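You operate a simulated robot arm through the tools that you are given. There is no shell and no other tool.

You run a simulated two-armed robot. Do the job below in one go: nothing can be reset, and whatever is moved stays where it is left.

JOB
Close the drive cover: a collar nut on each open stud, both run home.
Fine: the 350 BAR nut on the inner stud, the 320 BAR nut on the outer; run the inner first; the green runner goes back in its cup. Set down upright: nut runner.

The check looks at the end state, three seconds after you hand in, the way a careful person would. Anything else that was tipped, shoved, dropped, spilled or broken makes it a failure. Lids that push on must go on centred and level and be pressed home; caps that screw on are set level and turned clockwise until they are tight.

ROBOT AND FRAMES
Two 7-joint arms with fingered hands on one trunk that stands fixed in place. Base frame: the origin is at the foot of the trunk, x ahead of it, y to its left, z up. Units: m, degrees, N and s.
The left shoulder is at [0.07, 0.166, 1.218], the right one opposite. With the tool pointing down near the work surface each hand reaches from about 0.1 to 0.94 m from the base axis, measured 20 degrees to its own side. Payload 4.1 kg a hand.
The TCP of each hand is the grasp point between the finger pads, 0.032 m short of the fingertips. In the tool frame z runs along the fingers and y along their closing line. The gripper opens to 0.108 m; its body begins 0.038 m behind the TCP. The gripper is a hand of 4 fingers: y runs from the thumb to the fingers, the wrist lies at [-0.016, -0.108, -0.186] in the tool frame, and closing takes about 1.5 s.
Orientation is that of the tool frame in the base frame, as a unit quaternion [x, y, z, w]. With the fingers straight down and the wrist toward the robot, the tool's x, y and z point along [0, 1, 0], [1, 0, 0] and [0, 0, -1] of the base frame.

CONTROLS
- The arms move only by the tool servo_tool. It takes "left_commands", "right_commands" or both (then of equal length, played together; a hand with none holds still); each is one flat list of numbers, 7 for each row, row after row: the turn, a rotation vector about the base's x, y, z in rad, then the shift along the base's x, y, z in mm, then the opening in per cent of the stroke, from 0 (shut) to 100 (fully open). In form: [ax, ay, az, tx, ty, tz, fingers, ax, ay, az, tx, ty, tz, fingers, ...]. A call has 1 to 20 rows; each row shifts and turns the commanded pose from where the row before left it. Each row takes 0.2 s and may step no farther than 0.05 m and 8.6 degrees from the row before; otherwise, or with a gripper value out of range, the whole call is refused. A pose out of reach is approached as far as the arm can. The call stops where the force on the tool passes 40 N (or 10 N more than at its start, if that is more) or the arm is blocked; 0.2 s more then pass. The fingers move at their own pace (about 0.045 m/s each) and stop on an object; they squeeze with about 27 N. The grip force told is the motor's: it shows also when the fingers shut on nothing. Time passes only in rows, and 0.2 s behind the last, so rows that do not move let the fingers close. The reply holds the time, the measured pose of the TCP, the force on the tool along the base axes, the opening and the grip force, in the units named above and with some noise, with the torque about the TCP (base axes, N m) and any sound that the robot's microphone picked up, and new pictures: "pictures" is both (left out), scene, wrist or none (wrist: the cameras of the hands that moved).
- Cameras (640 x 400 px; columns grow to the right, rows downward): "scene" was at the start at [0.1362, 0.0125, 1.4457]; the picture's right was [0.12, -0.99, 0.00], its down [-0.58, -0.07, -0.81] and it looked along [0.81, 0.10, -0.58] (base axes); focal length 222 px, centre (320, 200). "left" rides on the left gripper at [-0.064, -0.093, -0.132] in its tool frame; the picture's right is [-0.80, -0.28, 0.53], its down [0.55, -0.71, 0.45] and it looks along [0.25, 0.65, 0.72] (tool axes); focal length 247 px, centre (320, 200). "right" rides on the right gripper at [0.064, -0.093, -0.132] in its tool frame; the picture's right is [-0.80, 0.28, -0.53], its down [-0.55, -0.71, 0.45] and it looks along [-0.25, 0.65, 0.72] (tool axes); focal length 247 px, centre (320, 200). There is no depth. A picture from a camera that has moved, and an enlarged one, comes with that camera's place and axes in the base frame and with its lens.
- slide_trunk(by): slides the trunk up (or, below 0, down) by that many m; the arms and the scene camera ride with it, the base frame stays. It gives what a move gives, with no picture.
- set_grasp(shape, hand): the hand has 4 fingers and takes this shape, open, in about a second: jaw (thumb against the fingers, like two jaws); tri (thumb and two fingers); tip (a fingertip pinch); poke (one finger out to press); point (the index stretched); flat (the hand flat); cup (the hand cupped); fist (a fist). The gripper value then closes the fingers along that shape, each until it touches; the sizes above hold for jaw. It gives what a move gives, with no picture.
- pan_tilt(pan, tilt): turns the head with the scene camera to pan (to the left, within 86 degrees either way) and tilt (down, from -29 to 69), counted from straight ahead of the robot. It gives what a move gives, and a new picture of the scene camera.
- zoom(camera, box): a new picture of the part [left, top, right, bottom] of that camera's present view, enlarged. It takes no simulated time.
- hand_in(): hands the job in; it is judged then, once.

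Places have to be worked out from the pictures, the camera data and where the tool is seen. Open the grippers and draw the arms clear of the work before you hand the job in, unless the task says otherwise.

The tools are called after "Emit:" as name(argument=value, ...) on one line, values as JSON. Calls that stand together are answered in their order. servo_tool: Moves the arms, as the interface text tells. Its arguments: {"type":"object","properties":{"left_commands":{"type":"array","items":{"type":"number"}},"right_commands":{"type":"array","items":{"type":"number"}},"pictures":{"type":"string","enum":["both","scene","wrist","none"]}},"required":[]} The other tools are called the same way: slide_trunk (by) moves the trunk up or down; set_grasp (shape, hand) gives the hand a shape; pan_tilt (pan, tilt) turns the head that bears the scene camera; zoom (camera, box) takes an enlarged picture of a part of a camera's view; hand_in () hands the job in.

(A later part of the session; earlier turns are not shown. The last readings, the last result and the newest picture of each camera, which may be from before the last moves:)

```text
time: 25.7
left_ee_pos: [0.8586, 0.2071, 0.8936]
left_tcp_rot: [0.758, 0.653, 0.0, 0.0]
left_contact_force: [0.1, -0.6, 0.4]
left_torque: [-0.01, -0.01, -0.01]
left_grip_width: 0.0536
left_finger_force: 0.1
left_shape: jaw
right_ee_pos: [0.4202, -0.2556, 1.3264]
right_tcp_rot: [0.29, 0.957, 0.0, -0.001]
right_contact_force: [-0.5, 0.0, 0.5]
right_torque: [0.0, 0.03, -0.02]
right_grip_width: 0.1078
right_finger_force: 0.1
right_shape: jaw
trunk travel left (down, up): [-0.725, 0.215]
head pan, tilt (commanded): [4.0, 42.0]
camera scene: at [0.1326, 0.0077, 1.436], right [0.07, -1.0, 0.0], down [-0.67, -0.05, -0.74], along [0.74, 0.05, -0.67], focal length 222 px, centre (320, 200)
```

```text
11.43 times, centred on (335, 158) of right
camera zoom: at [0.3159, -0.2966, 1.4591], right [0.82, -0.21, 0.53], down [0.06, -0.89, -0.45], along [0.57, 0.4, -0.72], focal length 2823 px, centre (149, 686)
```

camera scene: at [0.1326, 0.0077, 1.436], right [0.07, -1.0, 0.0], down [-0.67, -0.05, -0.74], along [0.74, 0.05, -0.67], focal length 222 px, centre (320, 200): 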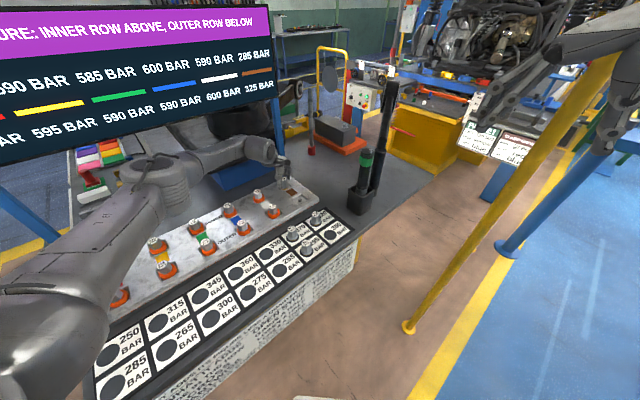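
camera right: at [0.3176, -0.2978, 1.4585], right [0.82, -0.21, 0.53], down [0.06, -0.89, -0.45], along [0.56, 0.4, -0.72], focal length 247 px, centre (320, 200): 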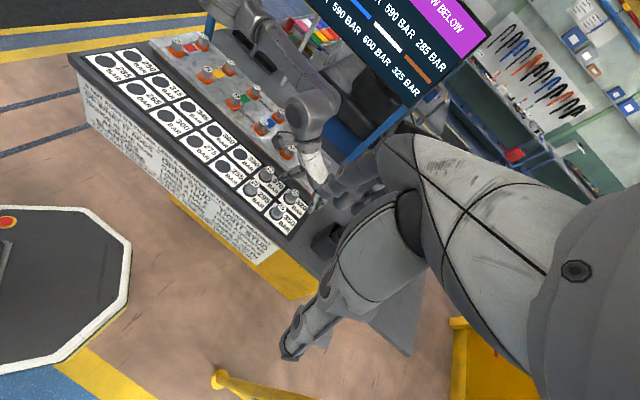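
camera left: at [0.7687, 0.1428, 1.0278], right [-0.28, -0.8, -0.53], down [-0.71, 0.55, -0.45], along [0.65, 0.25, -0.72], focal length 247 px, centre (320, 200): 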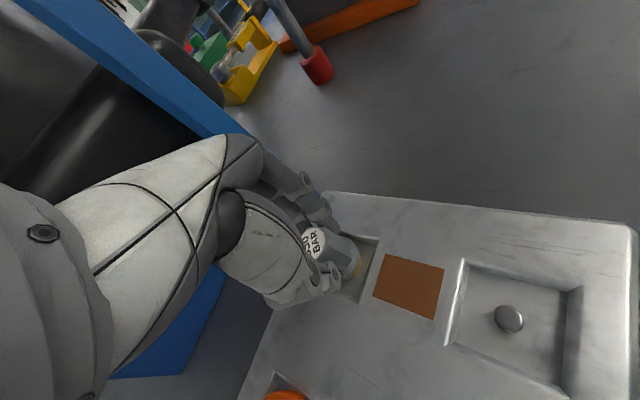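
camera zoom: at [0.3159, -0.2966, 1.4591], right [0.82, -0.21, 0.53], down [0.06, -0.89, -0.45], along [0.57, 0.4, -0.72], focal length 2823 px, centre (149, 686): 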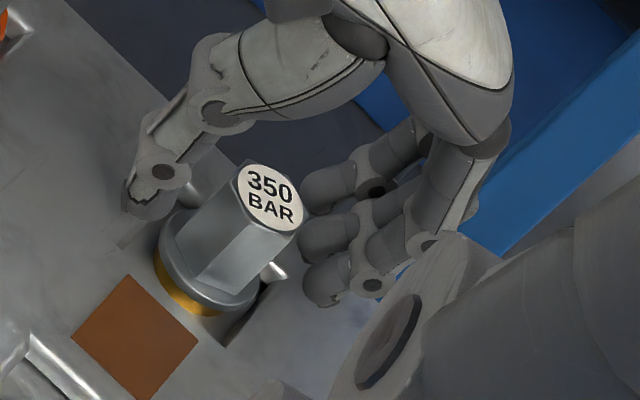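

The 350 nut stands level by itself on the inner stud. I raise the open hand straight up, then move back over the 320 nut, turning to yaw −38° on the way.

Emit:
servo_tool(left_commands=[0, 0, 0, 0, 0, 10, 50, 0, 0, 0, 0, 0, 25, 50, 0, 0, 0, 0, 0, 25, 50, 0, 0, 0, 0, 0, 25, 50, 0, 0, 0, 0, 0, 10, 50, 0, 0, -0.0855, -27, -24.3, 0, 60, 0, 0, -0.0855, -27, -24.3, 0, 60, 0, 0, -0.0855, -27, -24.3, 0, 60, 0, 0, -0.0855, -27, -24.3, -5, 60, 0, 0, -0.0855, -27, -24.3, -15, 60, 0, 0, -0.0855, -27, -24.3, -20, 60, 0, 0, 0, 0, 0, 0, 60], pictures="both")

Emit:
zoom(camera="left", box=[240, 180, 480, 340])

Emit:
zoom(camera="scene", box=[260, 150, 360, 240])

```text
time: 28.3
left_ee_pos: [0.6938, 0.0593, 0.9504]
left_tcp_rot: [0.899, 0.438, -0.001, -0.001]
left_contact_force: [-0.8, 0.8, 0.2]
left_torque: [-0.02, -0.01, 0.0]
left_grip_width: 0.0646
left_finger_force: 0.0
left_shape: jaw
right_ee_pos: [0.4204, -0.2549, 1.3272]
right_tcp_rot: [0.291, 0.957, 0.0, -0.001]
right_contact_force: [0.3, 0.0, 0.1]
right_torque: [0.0, 0.0, 0.02]
right_grip_width: 0.1077
right_finger_force: 0.0
right_shape: jaw
trunk travel left (down, up): [-0.725, 0.215]
head pan, tilt (commanded): [4.0, 42.0]
camera scene: at [0.1324, 0.008, 1.436], right [0.07, -1.0, 0.0], down [-0.67, -0.05, -0.74], along [0.74, 0.05, -0.67], focal length 222 px, centre (320, 200)
camera left: at [0.5822, 0.0638, 1.0809], right [-0.71, -0.45, -0.53], down [-0.22, 0.87, -0.45], along [0.67, -0.2, -0.72], focal length 247 px, centre (320, 200)
```

scene: 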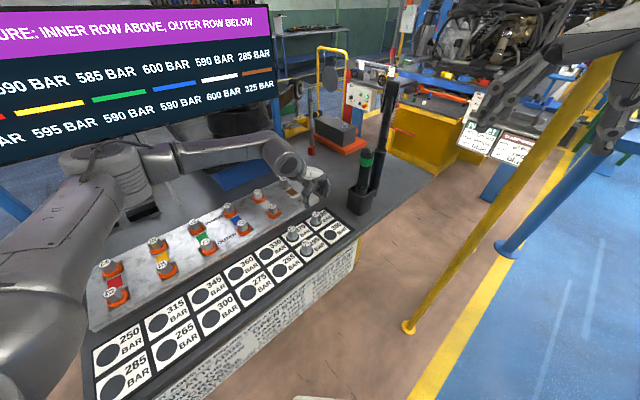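
left: 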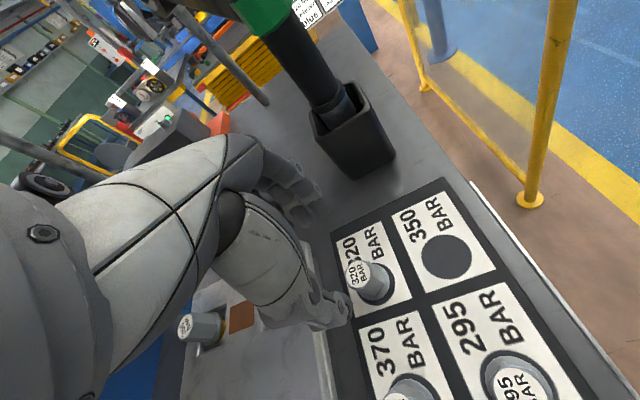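

```text
2.50 times, centred on (360, 260) of left
camera zoom: at [0.5822, 0.0638, 1.0809], right [-0.71, -0.45, -0.53], down [-0.22, 0.87, -0.45], along [0.67, -0.2, -0.72], focal length 617 px, centre (220, 50)
```

zoom: 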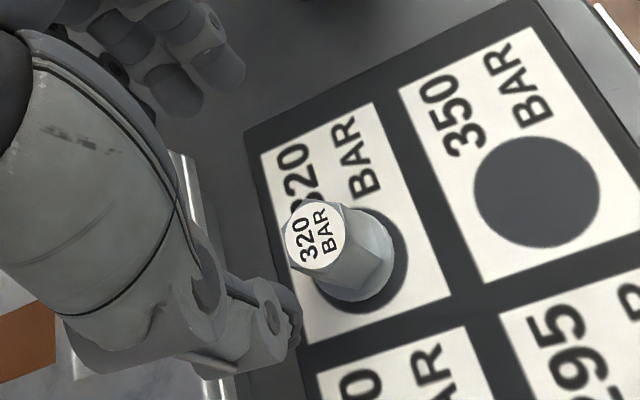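

```text
4.44 times, centred on (310, 195) of scene
camera zoom: at [0.1324, 0.008, 1.436], right [0.07, -1.0, 0.0], down [-0.67, -0.05, -0.74], along [0.74, 0.05, -0.67], focal length 987 px, centre (364, 222)
```

zoom: 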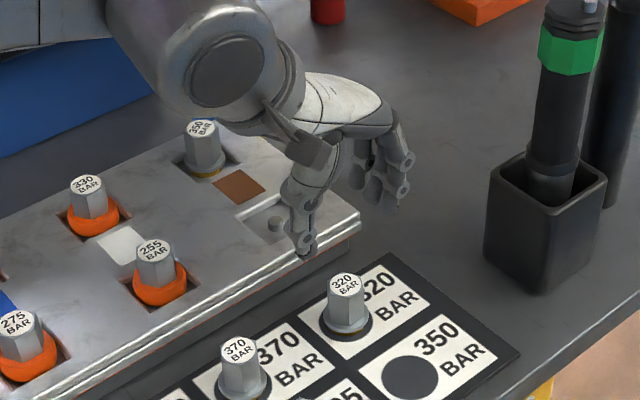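

The 350 nut is seated on the inner stud. The 320 nut reads at about (0.697, 0.062); I shift by (+3, +4) mm and lower most of the way.

Emit:
servo_tool(left_commands=[0, 0, 0, 3, 4, -15, 64, 0, 0, 0, 0, 0, -20, 64, 0, 0, 0, 0, 0, -20, 64, 0, 0, 0, 0, 0, 0, 64], pictures="wrist")

Emit:
zoom(camera="left", box=[200, 150, 440, 350])

Emit:
zoom(camera="scene", box=[270, 160, 350, 240])

```text
time: 29.3
left_ee_pos: [0.7, 0.0631, 0.8942]
left_tcp_rot: [0.898, 0.439, 0.001, 0.0]
left_contact_force: [-0.2, 1.0, -0.3]
left_torque: [0.01, 0.02, -0.01]
left_grip_width: 0.0689
left_finger_force: 0.0
left_shape: jaw
right_ee_pos: [0.4213, -0.2555, 1.3265]
right_tcp_rot: [0.291, 0.957, -0.001, -0.001]
right_contact_force: [0.2, 0.1, -0.6]
right_torque: [0.01, -0.03, -0.02]
right_grip_width: 0.1078
right_finger_force: 0.0
right_shape: jaw
trunk travel left (down, up): [-0.725, 0.215]
head pan, tilt (commanded): [4.0, 42.0]
camera left: at [0.5873, 0.0678, 1.0251], right [-0.71, -0.46, -0.53], down [-0.22, 0.87, -0.45], along [0.67, -0.2, -0.72], focal length 247 px, centre (320, 200)
```

left: 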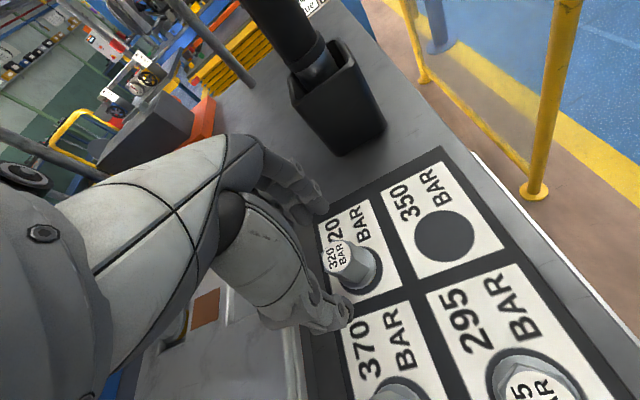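

```text
2.00 times, centred on (320, 250) of left
camera zoom: at [0.5873, 0.0678, 1.0251], right [-0.71, -0.46, -0.53], down [-0.22, 0.87, -0.45], along [0.67, -0.2, -0.72], focal length 494 px, centre (320, 100)
```

zoom: 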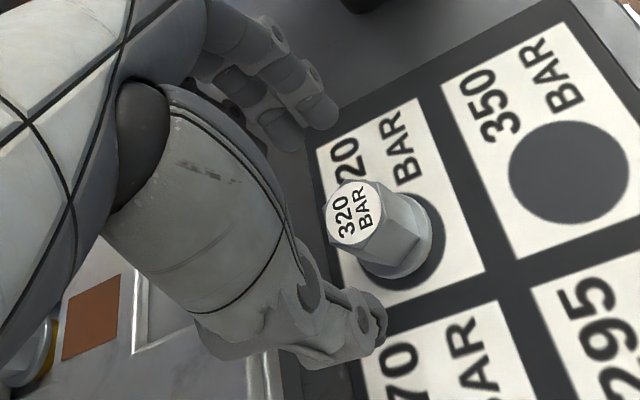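

```text
5.00 times, centred on (310, 200) of scene
camera zoom: at [0.1323, 0.0077, 1.4361], right [0.07, -1.0, 0.0], down [-0.67, -0.05, -0.74], along [0.74, 0.05, -0.67], focal length 1110 px, centre (370, 200)
```

zoom: 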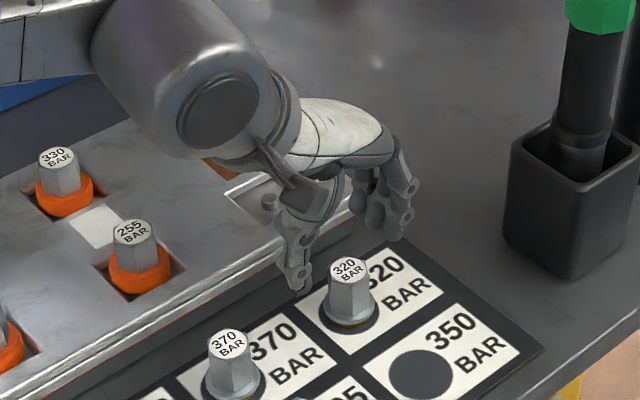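

The nut is within about 2 mm of the grasp axis. I correct, lower to the grasp height and close.

Emit:
servo_tool(left_commands=[0, 0, 0, -2, 0, -16, 64, 0, 0, 0, 0, 0, -16, 64, 0, 0, 0, 0, 0, 0, 64, 0, 0, 0, 0, 0, 0, 40, 0, 0, 0, 0, 0, 0, 0, 0, 0, 0, 0, 0, 0, 0, 0, 0, 0, 0, 0, 0, 0, 0, 0, 0, 0, 0, 0, 0], pictures="wrist")

Emit:
zoom(camera="left", box=[280, 200, 400, 300])

Emit:
zoom(camera="scene", box=[290, 180, 350, 230])

```text
time: 31.1
left_ee_pos: [0.6985, 0.0654, 0.8628]
left_tcp_rot: [0.898, 0.439, 0.0, 0.0]
left_contact_force: [-0.1, 0.1, -0.6]
left_torque: [0.01, 0.01, 0.01]
left_grip_width: 0.0233
left_finger_force: 26.8
left_shape: jaw
right_ee_pos: [0.4194, -0.2546, 1.3263]
right_tcp_rot: [0.289, 0.957, 0.0, -0.001]
right_contact_force: [-1.0, -0.6, -0.6]
right_torque: [0.02, 0.0, -0.02]
right_grip_width: 0.108
right_finger_force: 0.0
right_shape: jaw
trunk travel left (down, up): [-0.725, 0.215]
head pan, tilt (commanded): [4.0, 42.0]
camera left: at [0.5862, 0.07, 0.9933], right [-0.71, -0.46, -0.53], down [-0.22, 0.87, -0.45], along [0.67, -0.2, -0.72], focal length 247 px, centre (320, 200)
```

left: 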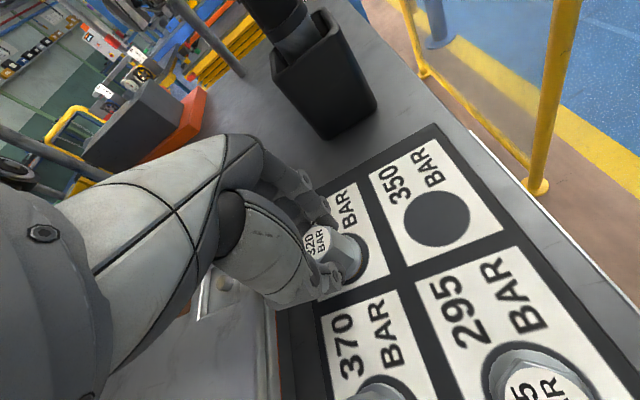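

```text
4.00 times, centred on (340, 250) of left
camera zoom: at [0.5862, 0.07, 0.9933], right [-0.71, -0.46, -0.53], down [-0.22, 0.87, -0.45], along [0.67, -0.2, -0.72], focal length 988 px, centre (240, 0)
```

zoom: 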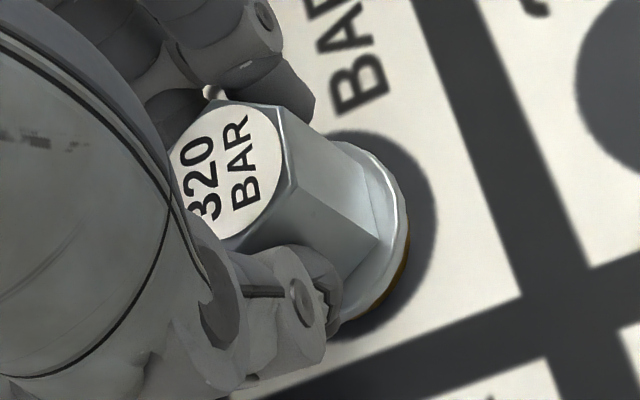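

```text
8.00 times, centred on (320, 205) of scene
camera zoom: at [0.1326, 0.0077, 1.436], right [0.07, -1.0, 0.0], down [-0.67, -0.05, -0.74], along [0.74, 0.05, -0.67], focal length 1776 px, centre (320, 160)
```

zoom: 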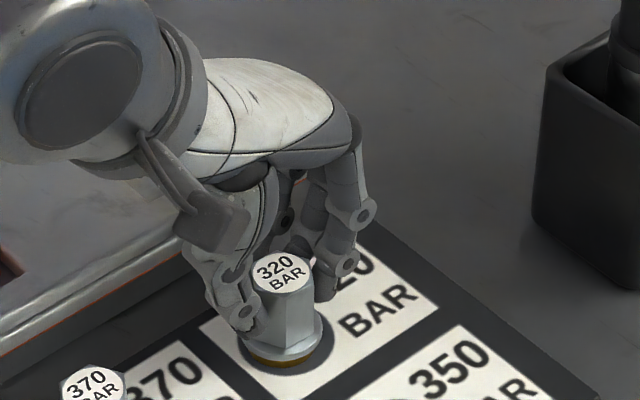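

The 320 nut is held level. I lift it straight up and carry it to above the outer stud, turning to yaw −20° on the way.

Emit:
servo_tool(left_commands=[0, 0, 0, 0, 0, 8, 0, 0, 0, 0, 0, 0, 15, 0, 0, 0, 0, 0, 0, 25, 0, 0, 0, 0, 0, 0, 25, 0, 0, 0, 0, 0, 0, 22, 0, 0, 0, 0.105, 14, 11, 0, 0, 0, 0, 0.105, 22, 18, 0, 0, 0, 0, 0.104, 24, 19, 0, 0, 0, 0, 0, 22, 18, 0, 0, 0, 0, 0, 0, 0, 0, 0, 0, 0, 0, 0, 0, 0, 0], pictures="both")

Emit:
zoom(camera="scene", box=[280, 160, 330, 205])

Emit:
zoom(camera="left", box=[280, 200, 400, 300])

Emit:
zoom(camera="right", box=[300, 120, 370, 190])

```text
time: 33.5
left_ee_pos: [0.7804, 0.1304, 0.9571]
left_tcp_rot: [0.818, 0.575, 0.0, 0.0]
left_contact_force: [0.4, 0.0, -0.8]
left_torque: [-0.01, -0.04, -0.03]
left_grip_width: 0.0233
left_finger_force: 26.3
left_shape: jaw
right_ee_pos: [0.4213, -0.2553, 1.3261]
right_tcp_rot: [0.29, 0.957, 0.001, -0.002]
right_contact_force: [-0.2, 0.2, -0.3]
right_torque: [0.0, -0.02, 0.0]
right_grip_width: 0.1079
right_finger_force: 0.1
right_shape: jaw
trunk travel left (down, up): [-0.725, 0.215]
head pan, tilt (commanded): [4.0, 42.0]
camera scene: at [0.1327, 0.0077, 1.436], right [0.07, -1.0, 0.0], down [-0.67, -0.05, -0.74], along [0.74, 0.05, -0.67], focal length 222 px, centre (320, 200)
camera left: at [0.6717, 0.1003, 1.0879], right [-0.54, -0.65, -0.53], down [-0.48, 0.76, -0.45], along [0.7, 0.01, -0.72], focal length 247 px, centre (320, 200)
```

scene: 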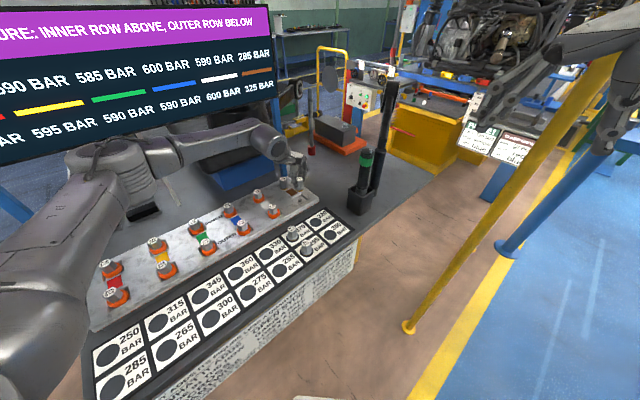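
left: 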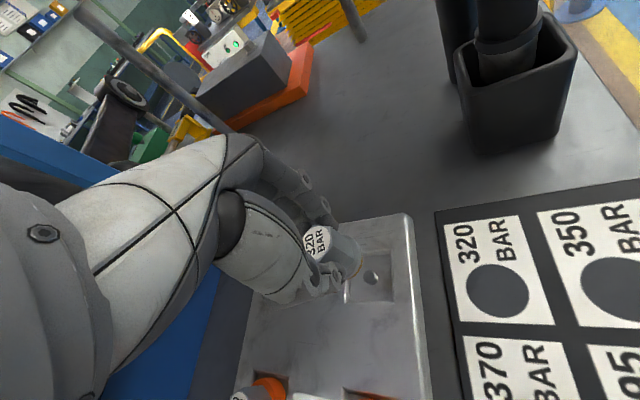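

```text
8.89 times, centred on (305, 182) of scene
camera zoom: at [0.1327, 0.0077, 1.436], right [0.07, -1.0, 0.0], down [-0.67, -0.05, -0.74], along [0.74, 0.05, -0.67], focal length 1973 px, centre (453, 356)
```

zoom: 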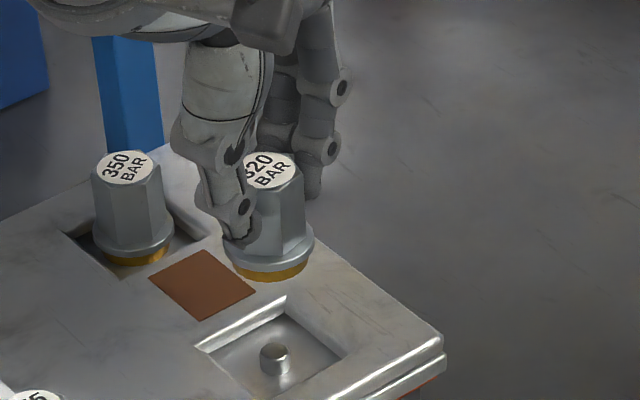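

```text
4.00 times, centred on (340, 250) of left
camera zoom: at [0.6717, 0.1003, 1.0879], right [-0.54, -0.65, -0.53], down [-0.48, 0.76, -0.45], along [0.7, 0.01, -0.72], focal length 988 px, centre (240, 0)
```

zoom: 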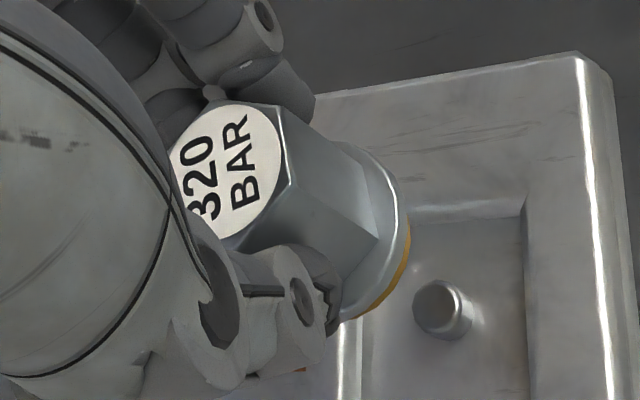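

```text
5.71 times, centred on (335, 155) of right
camera zoom: at [0.316, -0.2967, 1.4591], right [0.82, -0.21, 0.53], down [0.06, -0.89, -0.45], along [0.57, 0.4, -0.72], focal length 1411 px, centre (234, 457)
```

zoom: 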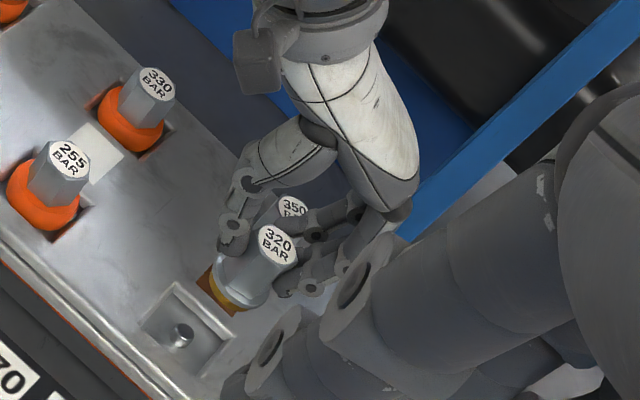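

From the wrist view, corrected by what I learned at the inner stud, the nut needs about (+2.2, +1.3) mm. I apply that and lower to just above contact.

Emit:
servo_tool(left_commands=[0, 0, 0, 2.2, 1.3, -16, 0, 0, 0, 0, 0, 0, -18, 0, 0, 0, 0, 0, 0, -17, 0, 0, 0, 0, 0, 0, 0, 0, 0, 0, 0, 0, 0, 0, 0], pictures="none")

Emit:
zoom(camera="scene", box=[285, 175, 315, 200])

Emit:
zoom(camera="left", box=[280, 200, 400, 300])

Emit:
zoom(camera="right", box=[310, 140, 350, 175])

```text
time: 34.7
left_ee_pos: [0.7833, 0.1308, 0.906]
left_tcp_rot: [0.819, 0.573, 0.0, 0.0]
left_contact_force: [1.5, 0.6, -1.2]
left_torque: [0.03, -0.02, 0.01]
left_grip_width: 0.0231
left_finger_force: 27.7
left_shape: jaw
right_ee_pos: [0.4212, -0.2553, 1.3265]
right_tcp_rot: [0.29, 0.957, 0.001, -0.001]
right_contact_force: [-0.7, -0.2, -0.6]
right_torque: [0.03, 0.01, 0.0]
right_grip_width: 0.1078
right_finger_force: 0.1
right_shape: jaw
trunk travel left (down, up): [-0.725, 0.215]
head pan, tilt (commanded): [4.0, 42.0]
```

```text
16.00 times, centred on (300, 188) of scene
camera zoom: at [0.1328, 0.0078, 1.436], right [0.07, -1.0, 0.0], down [-0.67, -0.05, -0.74], along [0.74, 0.05, -0.67], focal length 3552 px, centre (640, 400)
```

zoom: 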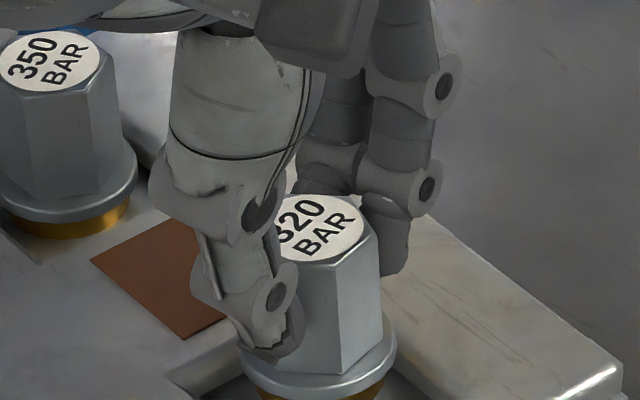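

```text
4.00 times, centred on (340, 250) of left
camera zoom: at [0.6747, 0.1016, 1.0375], right [-0.54, -0.65, -0.53], down [-0.48, 0.76, -0.45], along [0.7, 0.01, -0.72], focal length 988 px, centre (240, 0)
```

zoom: 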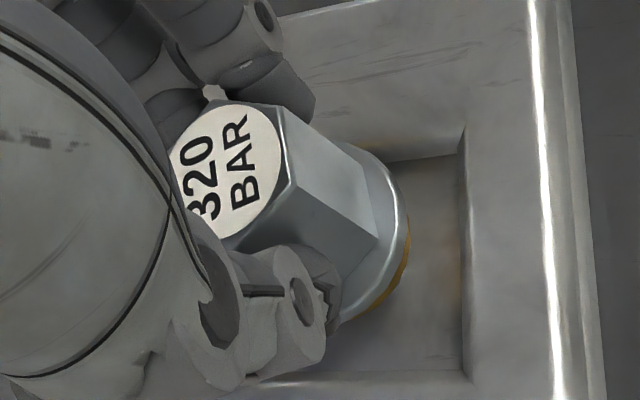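

```text
11.43 times, centred on (330, 158) of right
camera zoom: at [0.316, -0.2966, 1.4591], right [0.82, -0.21, 0.53], down [0.06, -0.89, -0.45], along [0.57, 0.4, -0.72], focal length 2823 px, centre (206, 686)
```

zoom: 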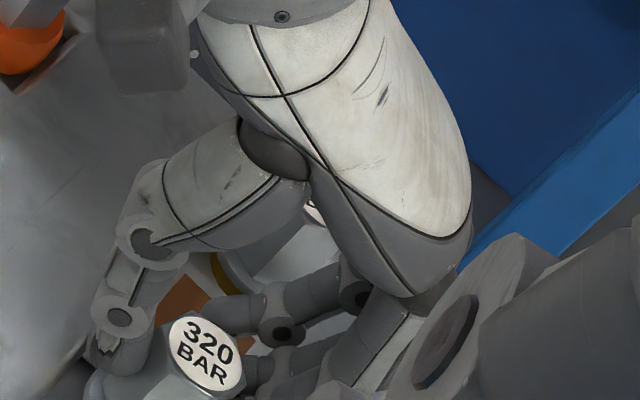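

I look a little lower in the scene view to see the stud under the gold ring.

Emit:
zoom(camera="scene", box=[285, 188, 315, 213])

Emit:
zoom(camera="right", box=[305, 155, 345, 190])

```text
16.00 times, centred on (300, 200) of scene
camera zoom: at [0.1328, 0.0078, 1.436], right [0.07, -1.0, 0.0], down [-0.67, -0.05, -0.74], along [0.74, 0.05, -0.67], focal length 3552 px, centre (640, 192)
```

zoom: 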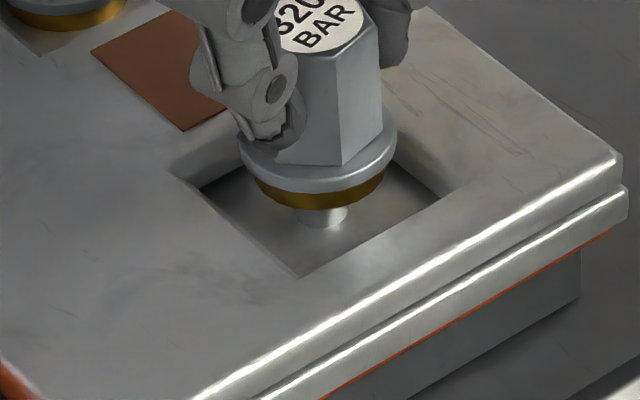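

```text
11.43 times, centred on (325, 172) of right
camera zoom: at [0.316, -0.2966, 1.4591], right [0.82, -0.21, 0.53], down [0.06, -0.89, -0.45], along [0.57, 0.4, -0.72], focal length 2823 px, centre (263, 514)
```

zoom: 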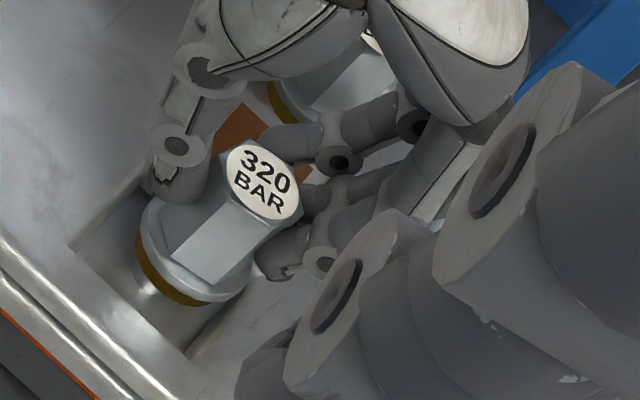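

The nut is within about half a millimetre sideways and well aligned in depth. I nudge +0.4 mm in y and lower slowly.

Emit:
servo_tool(left_commands=[0, 0, 0, 0, 0.4, -2, 0, 0, 0, 0, 0, 0, -2, 0, 0, 0, 0, 0, 0, -2, 0, 0, 0, 0, 0, 0, -2, 0, 0, 0, 0, 0, 0, 0, 0], pictures="none")

Emit:
zoom(camera="scene", box=[285, 188, 315, 213])

Emit:
zoom(camera="left", box=[280, 200, 400, 300])

```text
time: 35.9
left_ee_pos: [0.7829, 0.1313, 0.9001]
left_tcp_rot: [0.819, 0.574, 0.0, 0.0]
left_contact_force: [-0.3, -0.6, -1.9]
left_torque: [0.0, 0.02, 0.03]
left_grip_width: 0.0231
left_finger_force: 26.5
left_shape: jaw
right_ee_pos: [0.4209, -0.2559, 1.3266]
right_tcp_rot: [0.29, 0.957, 0.0, -0.002]
right_contact_force: [0.2, 0.3, -0.2]
right_torque: [0.06, 0.0, 0.01]
right_grip_width: 0.1077
right_finger_force: 0.1
right_shape: jaw
trunk travel left (down, up): [-0.725, 0.215]
head pan, tilt (commanded): [4.0, 42.0]
```

```text
16.00 times, centred on (300, 200) of scene
camera zoom: at [0.1328, 0.0077, 1.436], right [0.07, -1.0, 0.0], down [-0.67, -0.05, -0.74], along [0.74, 0.05, -0.67], focal length 3552 px, centre (640, 192)
```

zoom: 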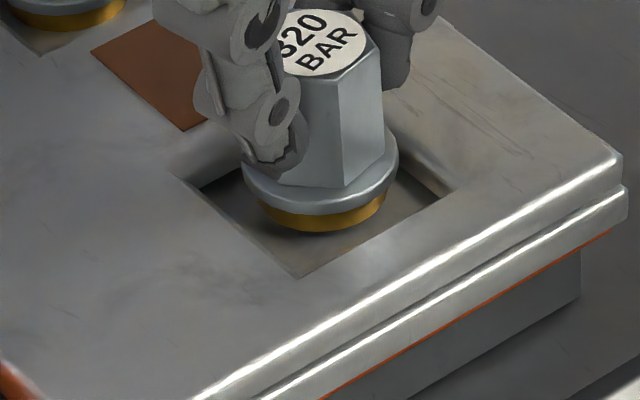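

```text
4.00 times, centred on (340, 250) of left
camera zoom: at [0.6748, 0.1014, 1.0305], right [-0.54, -0.65, -0.53], down [-0.48, 0.76, -0.45], along [0.69, 0.01, -0.72], focal length 988 px, centre (240, 0)
```

zoom: 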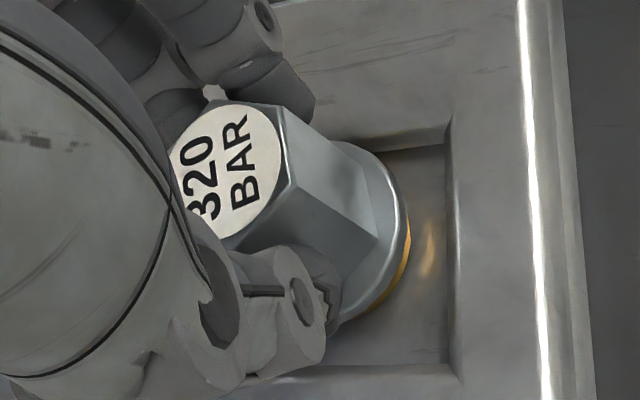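

No contact yet; I continue in 1 mm steps.

Emit:
servo_tool(left_commands=[0, 0, 0, 0, 0, -1, 0, 0, 0, 0, 0, 0, -1, 0, 0, 0, 0, 0, 0, -1, 0, 0, 0, 0, 0, 0, 0, 0], pictures="none")

Emit:
zoom(camera="scene", box=[285, 188, 315, 213])

Emit:
zoom(camera="left", box=[280, 200, 400, 300])

```text
time: 36.9
left_ee_pos: [0.7819, 0.1317, 0.8965]
left_tcp_rot: [0.819, 0.574, 0.001, 0.0]
left_contact_force: [0.5, 0.4, -0.1]
left_torque: [0.06, -0.01, -0.02]
left_grip_width: 0.023
left_finger_force: 27.1
left_shape: jaw
right_ee_pos: [0.4206, -0.2546, 1.3257]
right_tcp_rot: [0.289, 0.957, 0.0, -0.001]
right_contact_force: [0.8, -0.1, -1.5]
right_torque: [-0.01, -0.03, 0.01]
right_grip_width: 0.108
right_finger_force: 0.1
right_shape: jaw
trunk travel left (down, up): [-0.725, 0.215]
head pan, tilt (commanded): [4.0, 42.0]
```

```text
16.00 times, centred on (300, 200) of scene
camera zoom: at [0.1326, 0.0078, 1.436], right [0.07, -1.0, 0.0], down [-0.67, -0.05, -0.74], along [0.74, 0.05, -0.67], focal length 3552 px, centre (640, 192)
```

zoom: 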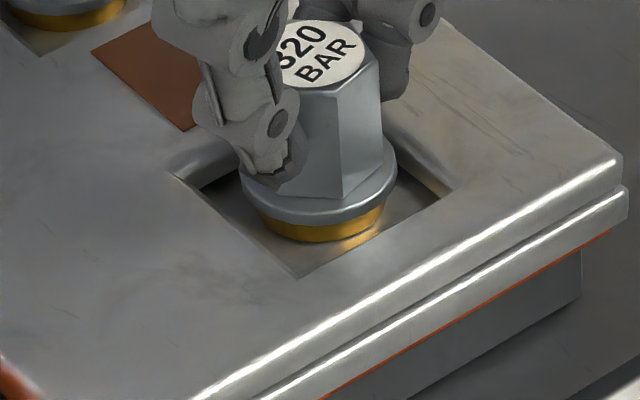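

```text
4.00 times, centred on (340, 250) of left
camera zoom: at [0.6741, 0.1019, 1.0274], right [-0.54, -0.65, -0.53], down [-0.48, 0.76, -0.45], along [0.7, 0.01, -0.72], focal length 988 px, centre (240, 0)
```

zoom: 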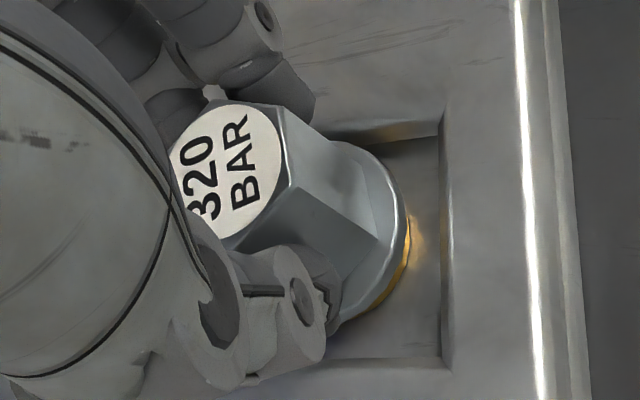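

The weight is coming off the hand; 2 mm more to seat it fully on the thread start.

Emit:
servo_tool(left_commands=[0, 0, 0, 0, 0, -1, 0, 0, 0, 0, 0, 0, -1, 0, 0, 0, 0, 0, 0, 0, 0], pictures="none")

Emit:
zoom(camera="scene", box=[285, 188, 315, 213])

Emit:
zoom(camera="left", box=[280, 200, 400, 300])

```text
time: 37.7
left_ee_pos: [0.783, 0.1325, 0.8961]
left_tcp_rot: [0.819, 0.574, 0.001, 0.001]
left_contact_force: [-0.7, -0.9, 4.8]
left_torque: [-0.04, -0.06, 0.0]
left_grip_width: 0.0231
left_finger_force: 26.7
left_shape: jaw
right_ee_pos: [0.42, -0.2549, 1.3277]
right_tcp_rot: [0.29, 0.957, 0.001, -0.001]
right_contact_force: [0.4, -0.1, -0.5]
right_torque: [-0.02, -0.02, 0.02]
right_grip_width: 0.1078
right_finger_force: 0.0
right_shape: jaw
trunk travel left (down, up): [-0.725, 0.215]
head pan, tilt (commanded): [4.0, 42.0]
```

```text
16.00 times, centred on (300, 200) of scene
camera zoom: at [0.1316, 0.0075, 1.4362], right [0.07, -1.0, 0.0], down [-0.67, -0.05, -0.74], along [0.74, 0.05, -0.67], focal length 3552 px, centre (640, 192)
```

zoom: 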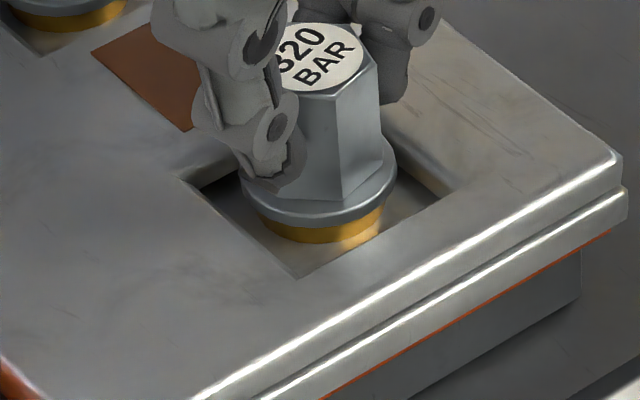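

```text
4.00 times, centred on (340, 250) of left
camera zoom: at [0.6737, 0.1021, 1.0265], right [-0.54, -0.65, -0.53], down [-0.48, 0.76, -0.45], along [0.7, 0.01, -0.72], focal length 988 px, centre (240, 0)
```

zoom: 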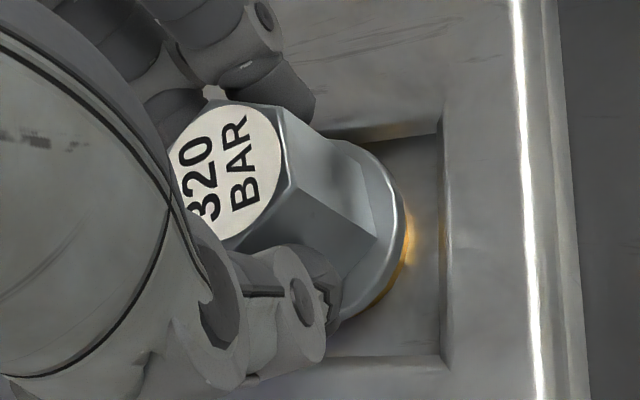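

The nut is seated on the outer stud with no side load. I release it gently and check.

Emit:
servo_tool(left_commands=[0, 0, 0, 0, 0, 0.5, 25, 0, 0, 0, 0, 0, 0, 30, 0, 0, 0, 0, 0, 0, 40, 0, 0, 0, 0, 0, 0, 50, 0, 0, 0, 0, 0, 0, 50], pictures="none")

Emit:
zoom(camera="scene", box=[275, 165, 325, 210])

Emit:
zoom(camera="left", box=[240, 180, 440, 320])

```text
time: 38.9
left_ee_pos: [0.7832, 0.1325, 0.8945]
left_tcp_rot: [0.819, 0.574, 0.0, 0.0]
left_contact_force: [0.7, -0.7, 0.4]
left_torque: [0.04, 0.02, -0.02]
left_grip_width: 0.0534
left_finger_force: 0.1
left_shape: jaw
right_ee_pos: [0.4186, -0.2554, 1.3281]
right_tcp_rot: [0.29, 0.957, 0.001, -0.001]
right_contact_force: [-0.6, -0.4, 0.9]
right_torque: [0.04, 0.0, 0.01]
right_grip_width: 0.1079
right_finger_force: 0.0
right_shape: jaw
trunk travel left (down, up): [-0.725, 0.215]
head pan, tilt (commanded): [4.0, 42.0]
```

```text
8.89 times, centred on (300, 188) of scene
camera zoom: at [0.1326, 0.0077, 1.436], right [0.07, -1.0, 0.0], down [-0.67, -0.05, -0.74], along [0.74, 0.05, -0.67], focal length 1973 px, centre (498, 311)
```

zoom: 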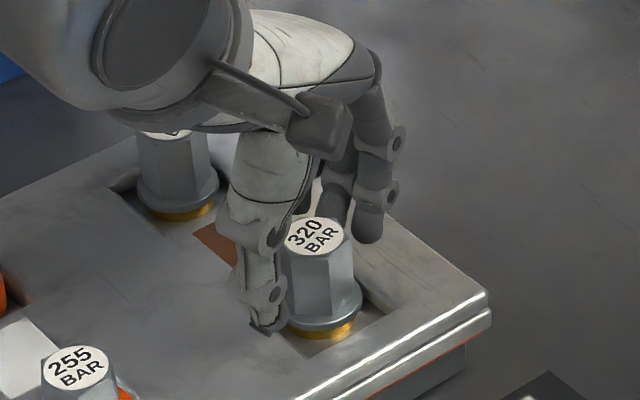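

```text
2.86 times, centred on (340, 250) of left
camera zoom: at [0.674, 0.1019, 1.0258], right [-0.54, -0.65, -0.53], down [-0.48, 0.76, -0.45], along [0.7, 0.01, -0.72], focal length 706 px, centre (263, 57)
```

zoom: 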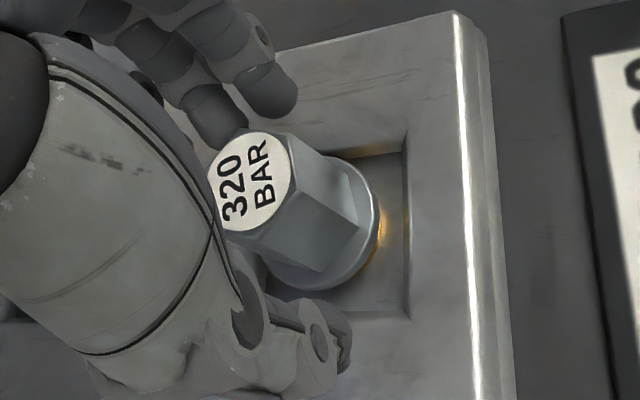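

Both nuts stand level on their studs. I raise the hand clear and test how far it can turn counter-clockwise above here, since the runner will need long clockwise strokes.

Emit:
servo_tool(left_commands=[0, 0, 0, 0, 0, 10, 50, 0, 0, 0, 0, 0, 25, 50, 0, 0, 0, 0, 0, 30, 50, 0, 0, 0, 0, 0, 40, 50, 0, 0, 0, 0, 0, 40, 50, 0, 0, 0, 0, 0, 50, 50, 0, 0, 0.14, 0, 0, 0, 50, 0, 0, 0.14, 0, 0, 0, 50, 0, 0, 0.14, 0, 0, 0, 50, 0, 0, 0.14, 0, 0, 0, 50, 0, 0, 0.14, 0, 0, 0, 50, 0, 0, 0.14, 0, 0, 0, 50, 0, 0, 0.14, 0, 0, 0, 50, 0, 0, 0.14, 0, 0, 0, 50, 0, 0, 0.14, 0, 0, 0, 50, 0, 0, 0.14, 0, 0, 0, 50, 0, 0, 0.14, 0, 0, 0, 50], pictures="scene")

```text
time: 42.5
left_ee_pos: [0.7824, 0.1318, 1.0898]
left_tcp_rot: [0.187, 0.982, 0.0, -0.001]
left_contact_force: [1.1, 0.7, -1.0]
left_torque: [-0.01, -0.02, 0.0]
left_grip_width: 0.0539
left_finger_force: 0.0
left_shape: jaw
right_ee_pos: [0.4211, -0.2574, 1.3266]
right_tcp_rot: [0.29, 0.957, 0.0, -0.002]
right_contact_force: [1.6, -0.1, -0.5]
right_torque: [0.01, 0.02, 0.01]
right_grip_width: 0.1078
right_finger_force: 0.1
right_shape: jaw
trunk travel left (down, up): [-0.725, 0.215]
head pan, tilt (commanded): [4.0, 42.0]
camera scene: at [0.1328, 0.0068, 1.436], right [0.07, -1.0, 0.0], down [-0.67, -0.05, -0.74], along [0.74, 0.05, -0.67], focal length 222 px, centre (320, 200)
```

scene: 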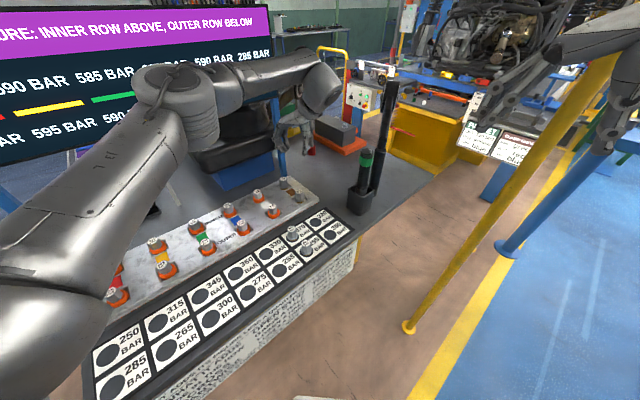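

The hand turned to yaw +68° with no reach trouble, so strokes of about 80° are available. Now I move toward the green runner (about (0.784, −0.097), top near z 1.075), keeping yaw ≈ +40° so the fingers stay away from the black pole beside it.

Emit:
servo_tool(left_commands=[0, 0, -0.12, 0, -10, 20, 60, 0, 0, -0.12, 0, -25, 25, 70, 0, 0, -0.12, -5, -30, 25, 80, 0, 0, -0.12, -5, -35, 10, 80, 0, 0, 0, -5, -35, 0, 80, 0, 0, 0, -5, -35, 0, 80, 0, 0, 0, 0, 0, 0, 80], pictures="both")

Emit:
zoom(camera="scene", box=[300, 90, 440, 230])

Emit:
zoom(camera="right", box=[250, 80, 450, 300])

```text
time: 44.1
left_ee_pos: [0.7618, -0.0389, 1.1684]
left_tcp_rot: [0.416, 0.909, 0.0, 0.0]
left_contact_force: [0.7, 0.1, -0.2]
left_torque: [-0.01, 0.01, 0.02]
left_grip_width: 0.0861
left_finger_force: 0.1
left_shape: jaw
right_ee_pos: [0.4204, -0.2545, 1.3289]
right_tcp_rot: [0.29, 0.957, 0.0, 0.0]
right_contact_force: [0.9, 0.0, -0.8]
right_torque: [0.01, -0.03, 0.03]
right_grip_width: 0.1076
right_finger_force: 0.1
right_shape: jaw
trunk travel left (down, up): [-0.725, 0.215]
head pan, tilt (commanded): [4.0, 42.0]
camera scene: at [0.1326, 0.0091, 1.436], right [0.07, -1.0, 0.0], down [-0.67, -0.05, -0.74], along [0.74, 0.05, -0.67], focal length 222 px, centre (320, 200)
camera left: at [0.734, -0.1496, 1.2996], right [0.31, -0.79, -0.53], down [-0.89, -0.05, -0.45], along [0.33, 0.61, -0.72], focal length 247 px, centre (320, 200)
```

scene: 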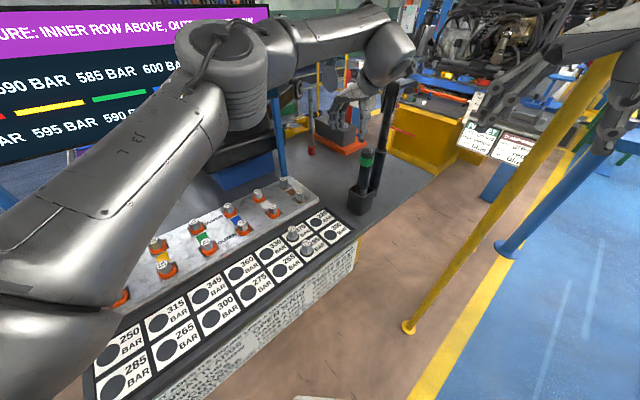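
left: 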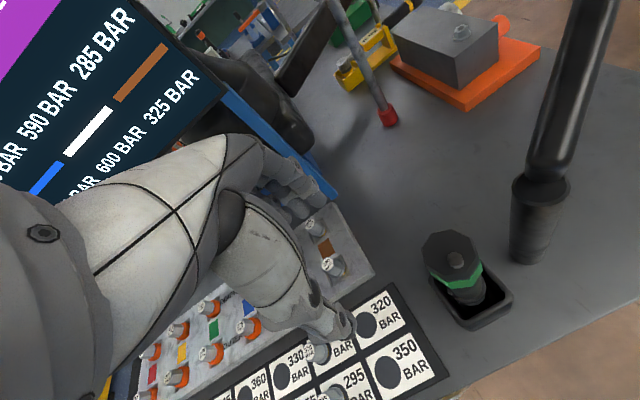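

```text
2.86 times, centred on (370, 160) of scene
camera zoom: at [0.1326, 0.0091, 1.436], right [0.07, -1.0, 0.0], down [-0.67, -0.05, -0.74], along [0.74, 0.05, -0.67], focal length 634 px, centre (177, 314)
```

zoom: 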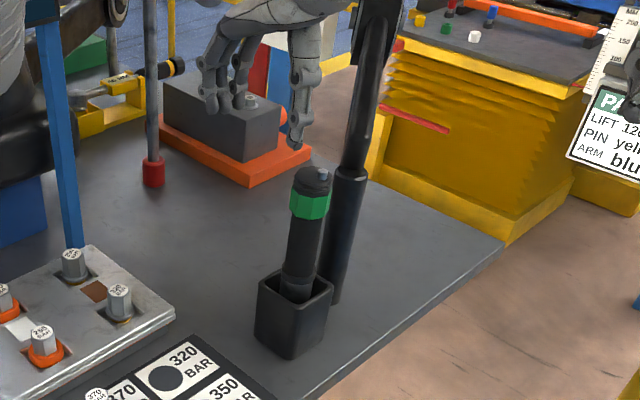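

```text
1.82 times, centred on (350, 190) of right
camera zoom: at [0.3158, -0.2952, 1.4594], right [0.82, -0.21, 0.53], down [0.06, -0.89, -0.45], along [0.57, 0.4, -0.72], focal length 449 px, centre (266, 218)
```

zoom: 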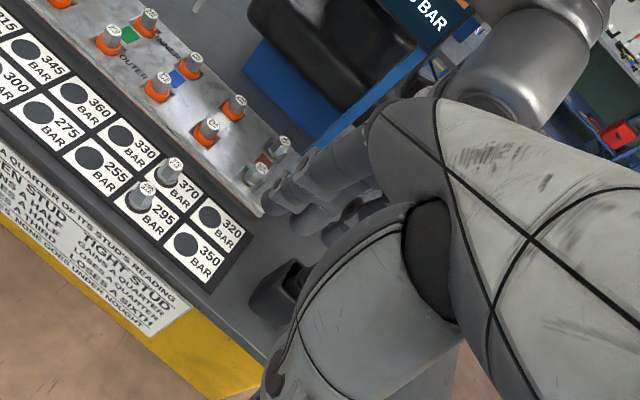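

I have a good view of the runner from above. I zoom to measure its top and cup accurately.

Emit:
zoom(camera="left", box=[380, 180, 560, 340])

Emit:
zoom(camera="scene", box=[340, 130, 400, 220])

```text
2.50 times, centred on (470, 260) of left
camera zoom: at [0.734, -0.1496, 1.2996], right [0.31, -0.79, -0.53], down [-0.89, -0.05, -0.45], along [0.33, 0.61, -0.72], focal length 617 px, centre (-55, 50)
```

zoom: 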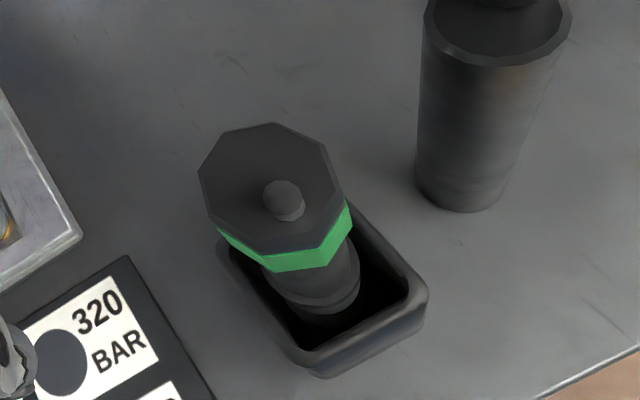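

```text
4.44 times, centred on (370, 175) of scene
camera zoom: at [0.1326, 0.0091, 1.436], right [0.07, -1.0, 0.0], down [-0.67, -0.05, -0.74], along [0.74, 0.05, -0.67], focal length 987 px, centre (98, 311)
```

zoom: 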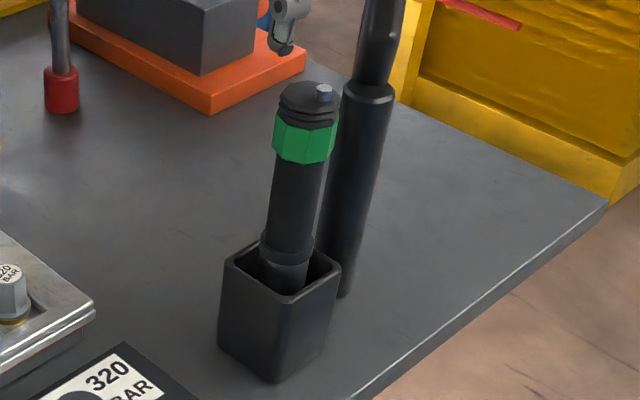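

The runner's head (an octagon about 50 mm across) is at about (0.795, −0.107) with its top at z≈1.065, and the pole is near (0.88, −0.17). I line up above it with yaw ≈ 24° so the jaws meet octagon flats.

Emit:
servo_tool(left_commands=[0, 0, -0.0948, 6, -14, 0, 85, 0, 0, -0.0948, 9, -18, -5, 85, 0, 0, -0.0948, 9, -18, -15, 85, 0, 0, 0, 9, -18, -20, 85, 0, 0, 0, 0, 0, 0, 85, 0, 0, 0, 0, 0, 0, 85], pictures="both")

Emit:
zoom(camera="left", box=[240, 170, 480, 330])

Emit:
zoom(camera="scene", box=[330, 100, 420, 200])

```text
time: 45.5
left_ee_pos: [0.7981, -0.1052, 1.1272]
left_tcp_rot: [0.541, 0.841, -0.001, -0.001]
left_contact_force: [-0.9, -0.2, -0.2]
left_torque: [-0.01, 0.0, -0.02]
left_grip_width: 0.0916
left_finger_force: 0.0
left_shape: jaw
right_ee_pos: [0.4201, -0.2558, 1.3264]
right_tcp_rot: [0.291, 0.957, 0.0, 0.0]
right_contact_force: [-0.4, -0.1, 0.2]
right_torque: [0.03, 0.01, 0.01]
right_grip_width: 0.1078
right_finger_force: 0.0
right_shape: jaw
trunk travel left (down, up): [-0.725, 0.215]
head pan, tilt (commanded): [4.0, 42.0]
camera scene: at [0.1325, 0.0078, 1.436], right [0.07, -1.0, 0.0], down [-0.67, -0.05, -0.74], along [0.74, 0.05, -0.67], focal length 222 px, centre (320, 200)
camera left: at [0.7407, -0.2041, 1.258], right [0.07, -0.84, -0.53], down [-0.87, 0.21, -0.45], along [0.49, 0.5, -0.72], focal length 247 px, centre (320, 200)
```

scene: 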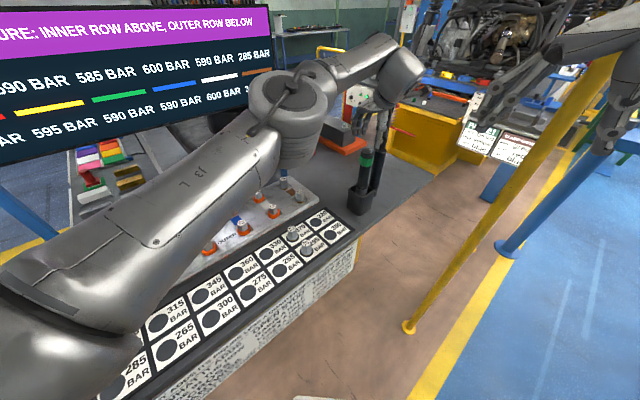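
left: 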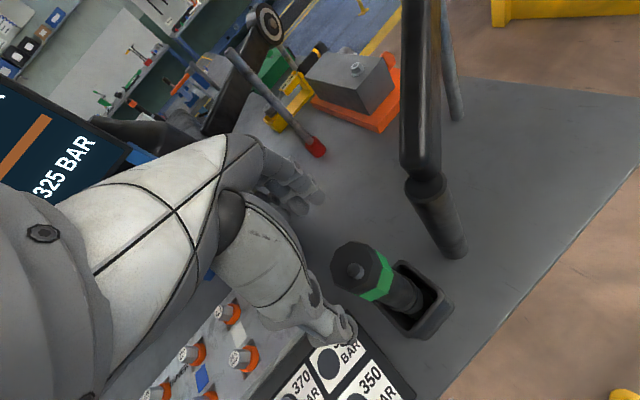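

```text
2.50 times, centred on (360, 250) of left
camera zoom: at [0.7407, -0.2041, 1.258], right [0.07, -0.84, -0.53], down [-0.87, 0.21, -0.45], along [0.49, 0.5, -0.72], focal length 617 px, centre (220, 75)
```

zoom: 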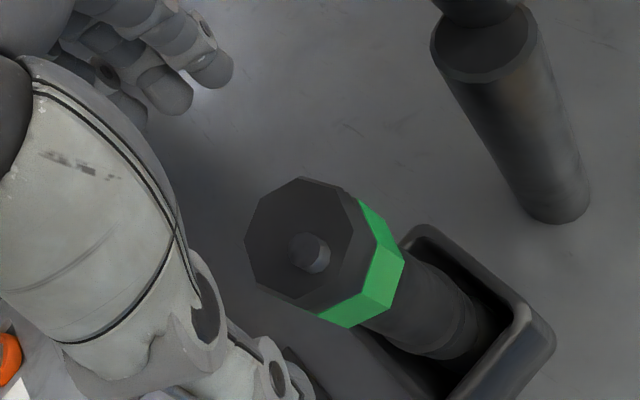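

```text
4.00 times, centred on (375, 150) of scene
camera zoom: at [0.1325, 0.0078, 1.436], right [0.07, -1.0, 0.0], down [-0.67, -0.05, -0.74], along [0.74, 0.05, -0.67], focal length 888 px, centre (100, 400)
```

zoom: 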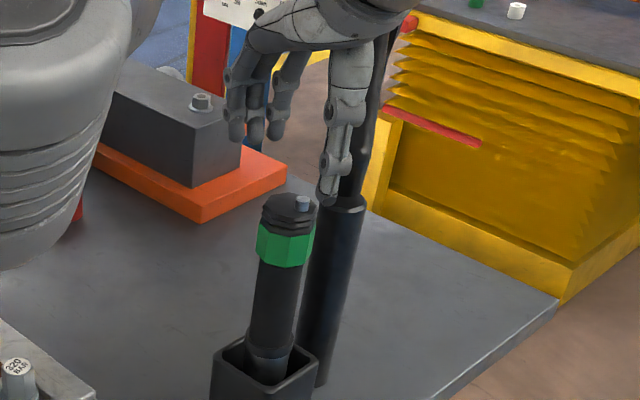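

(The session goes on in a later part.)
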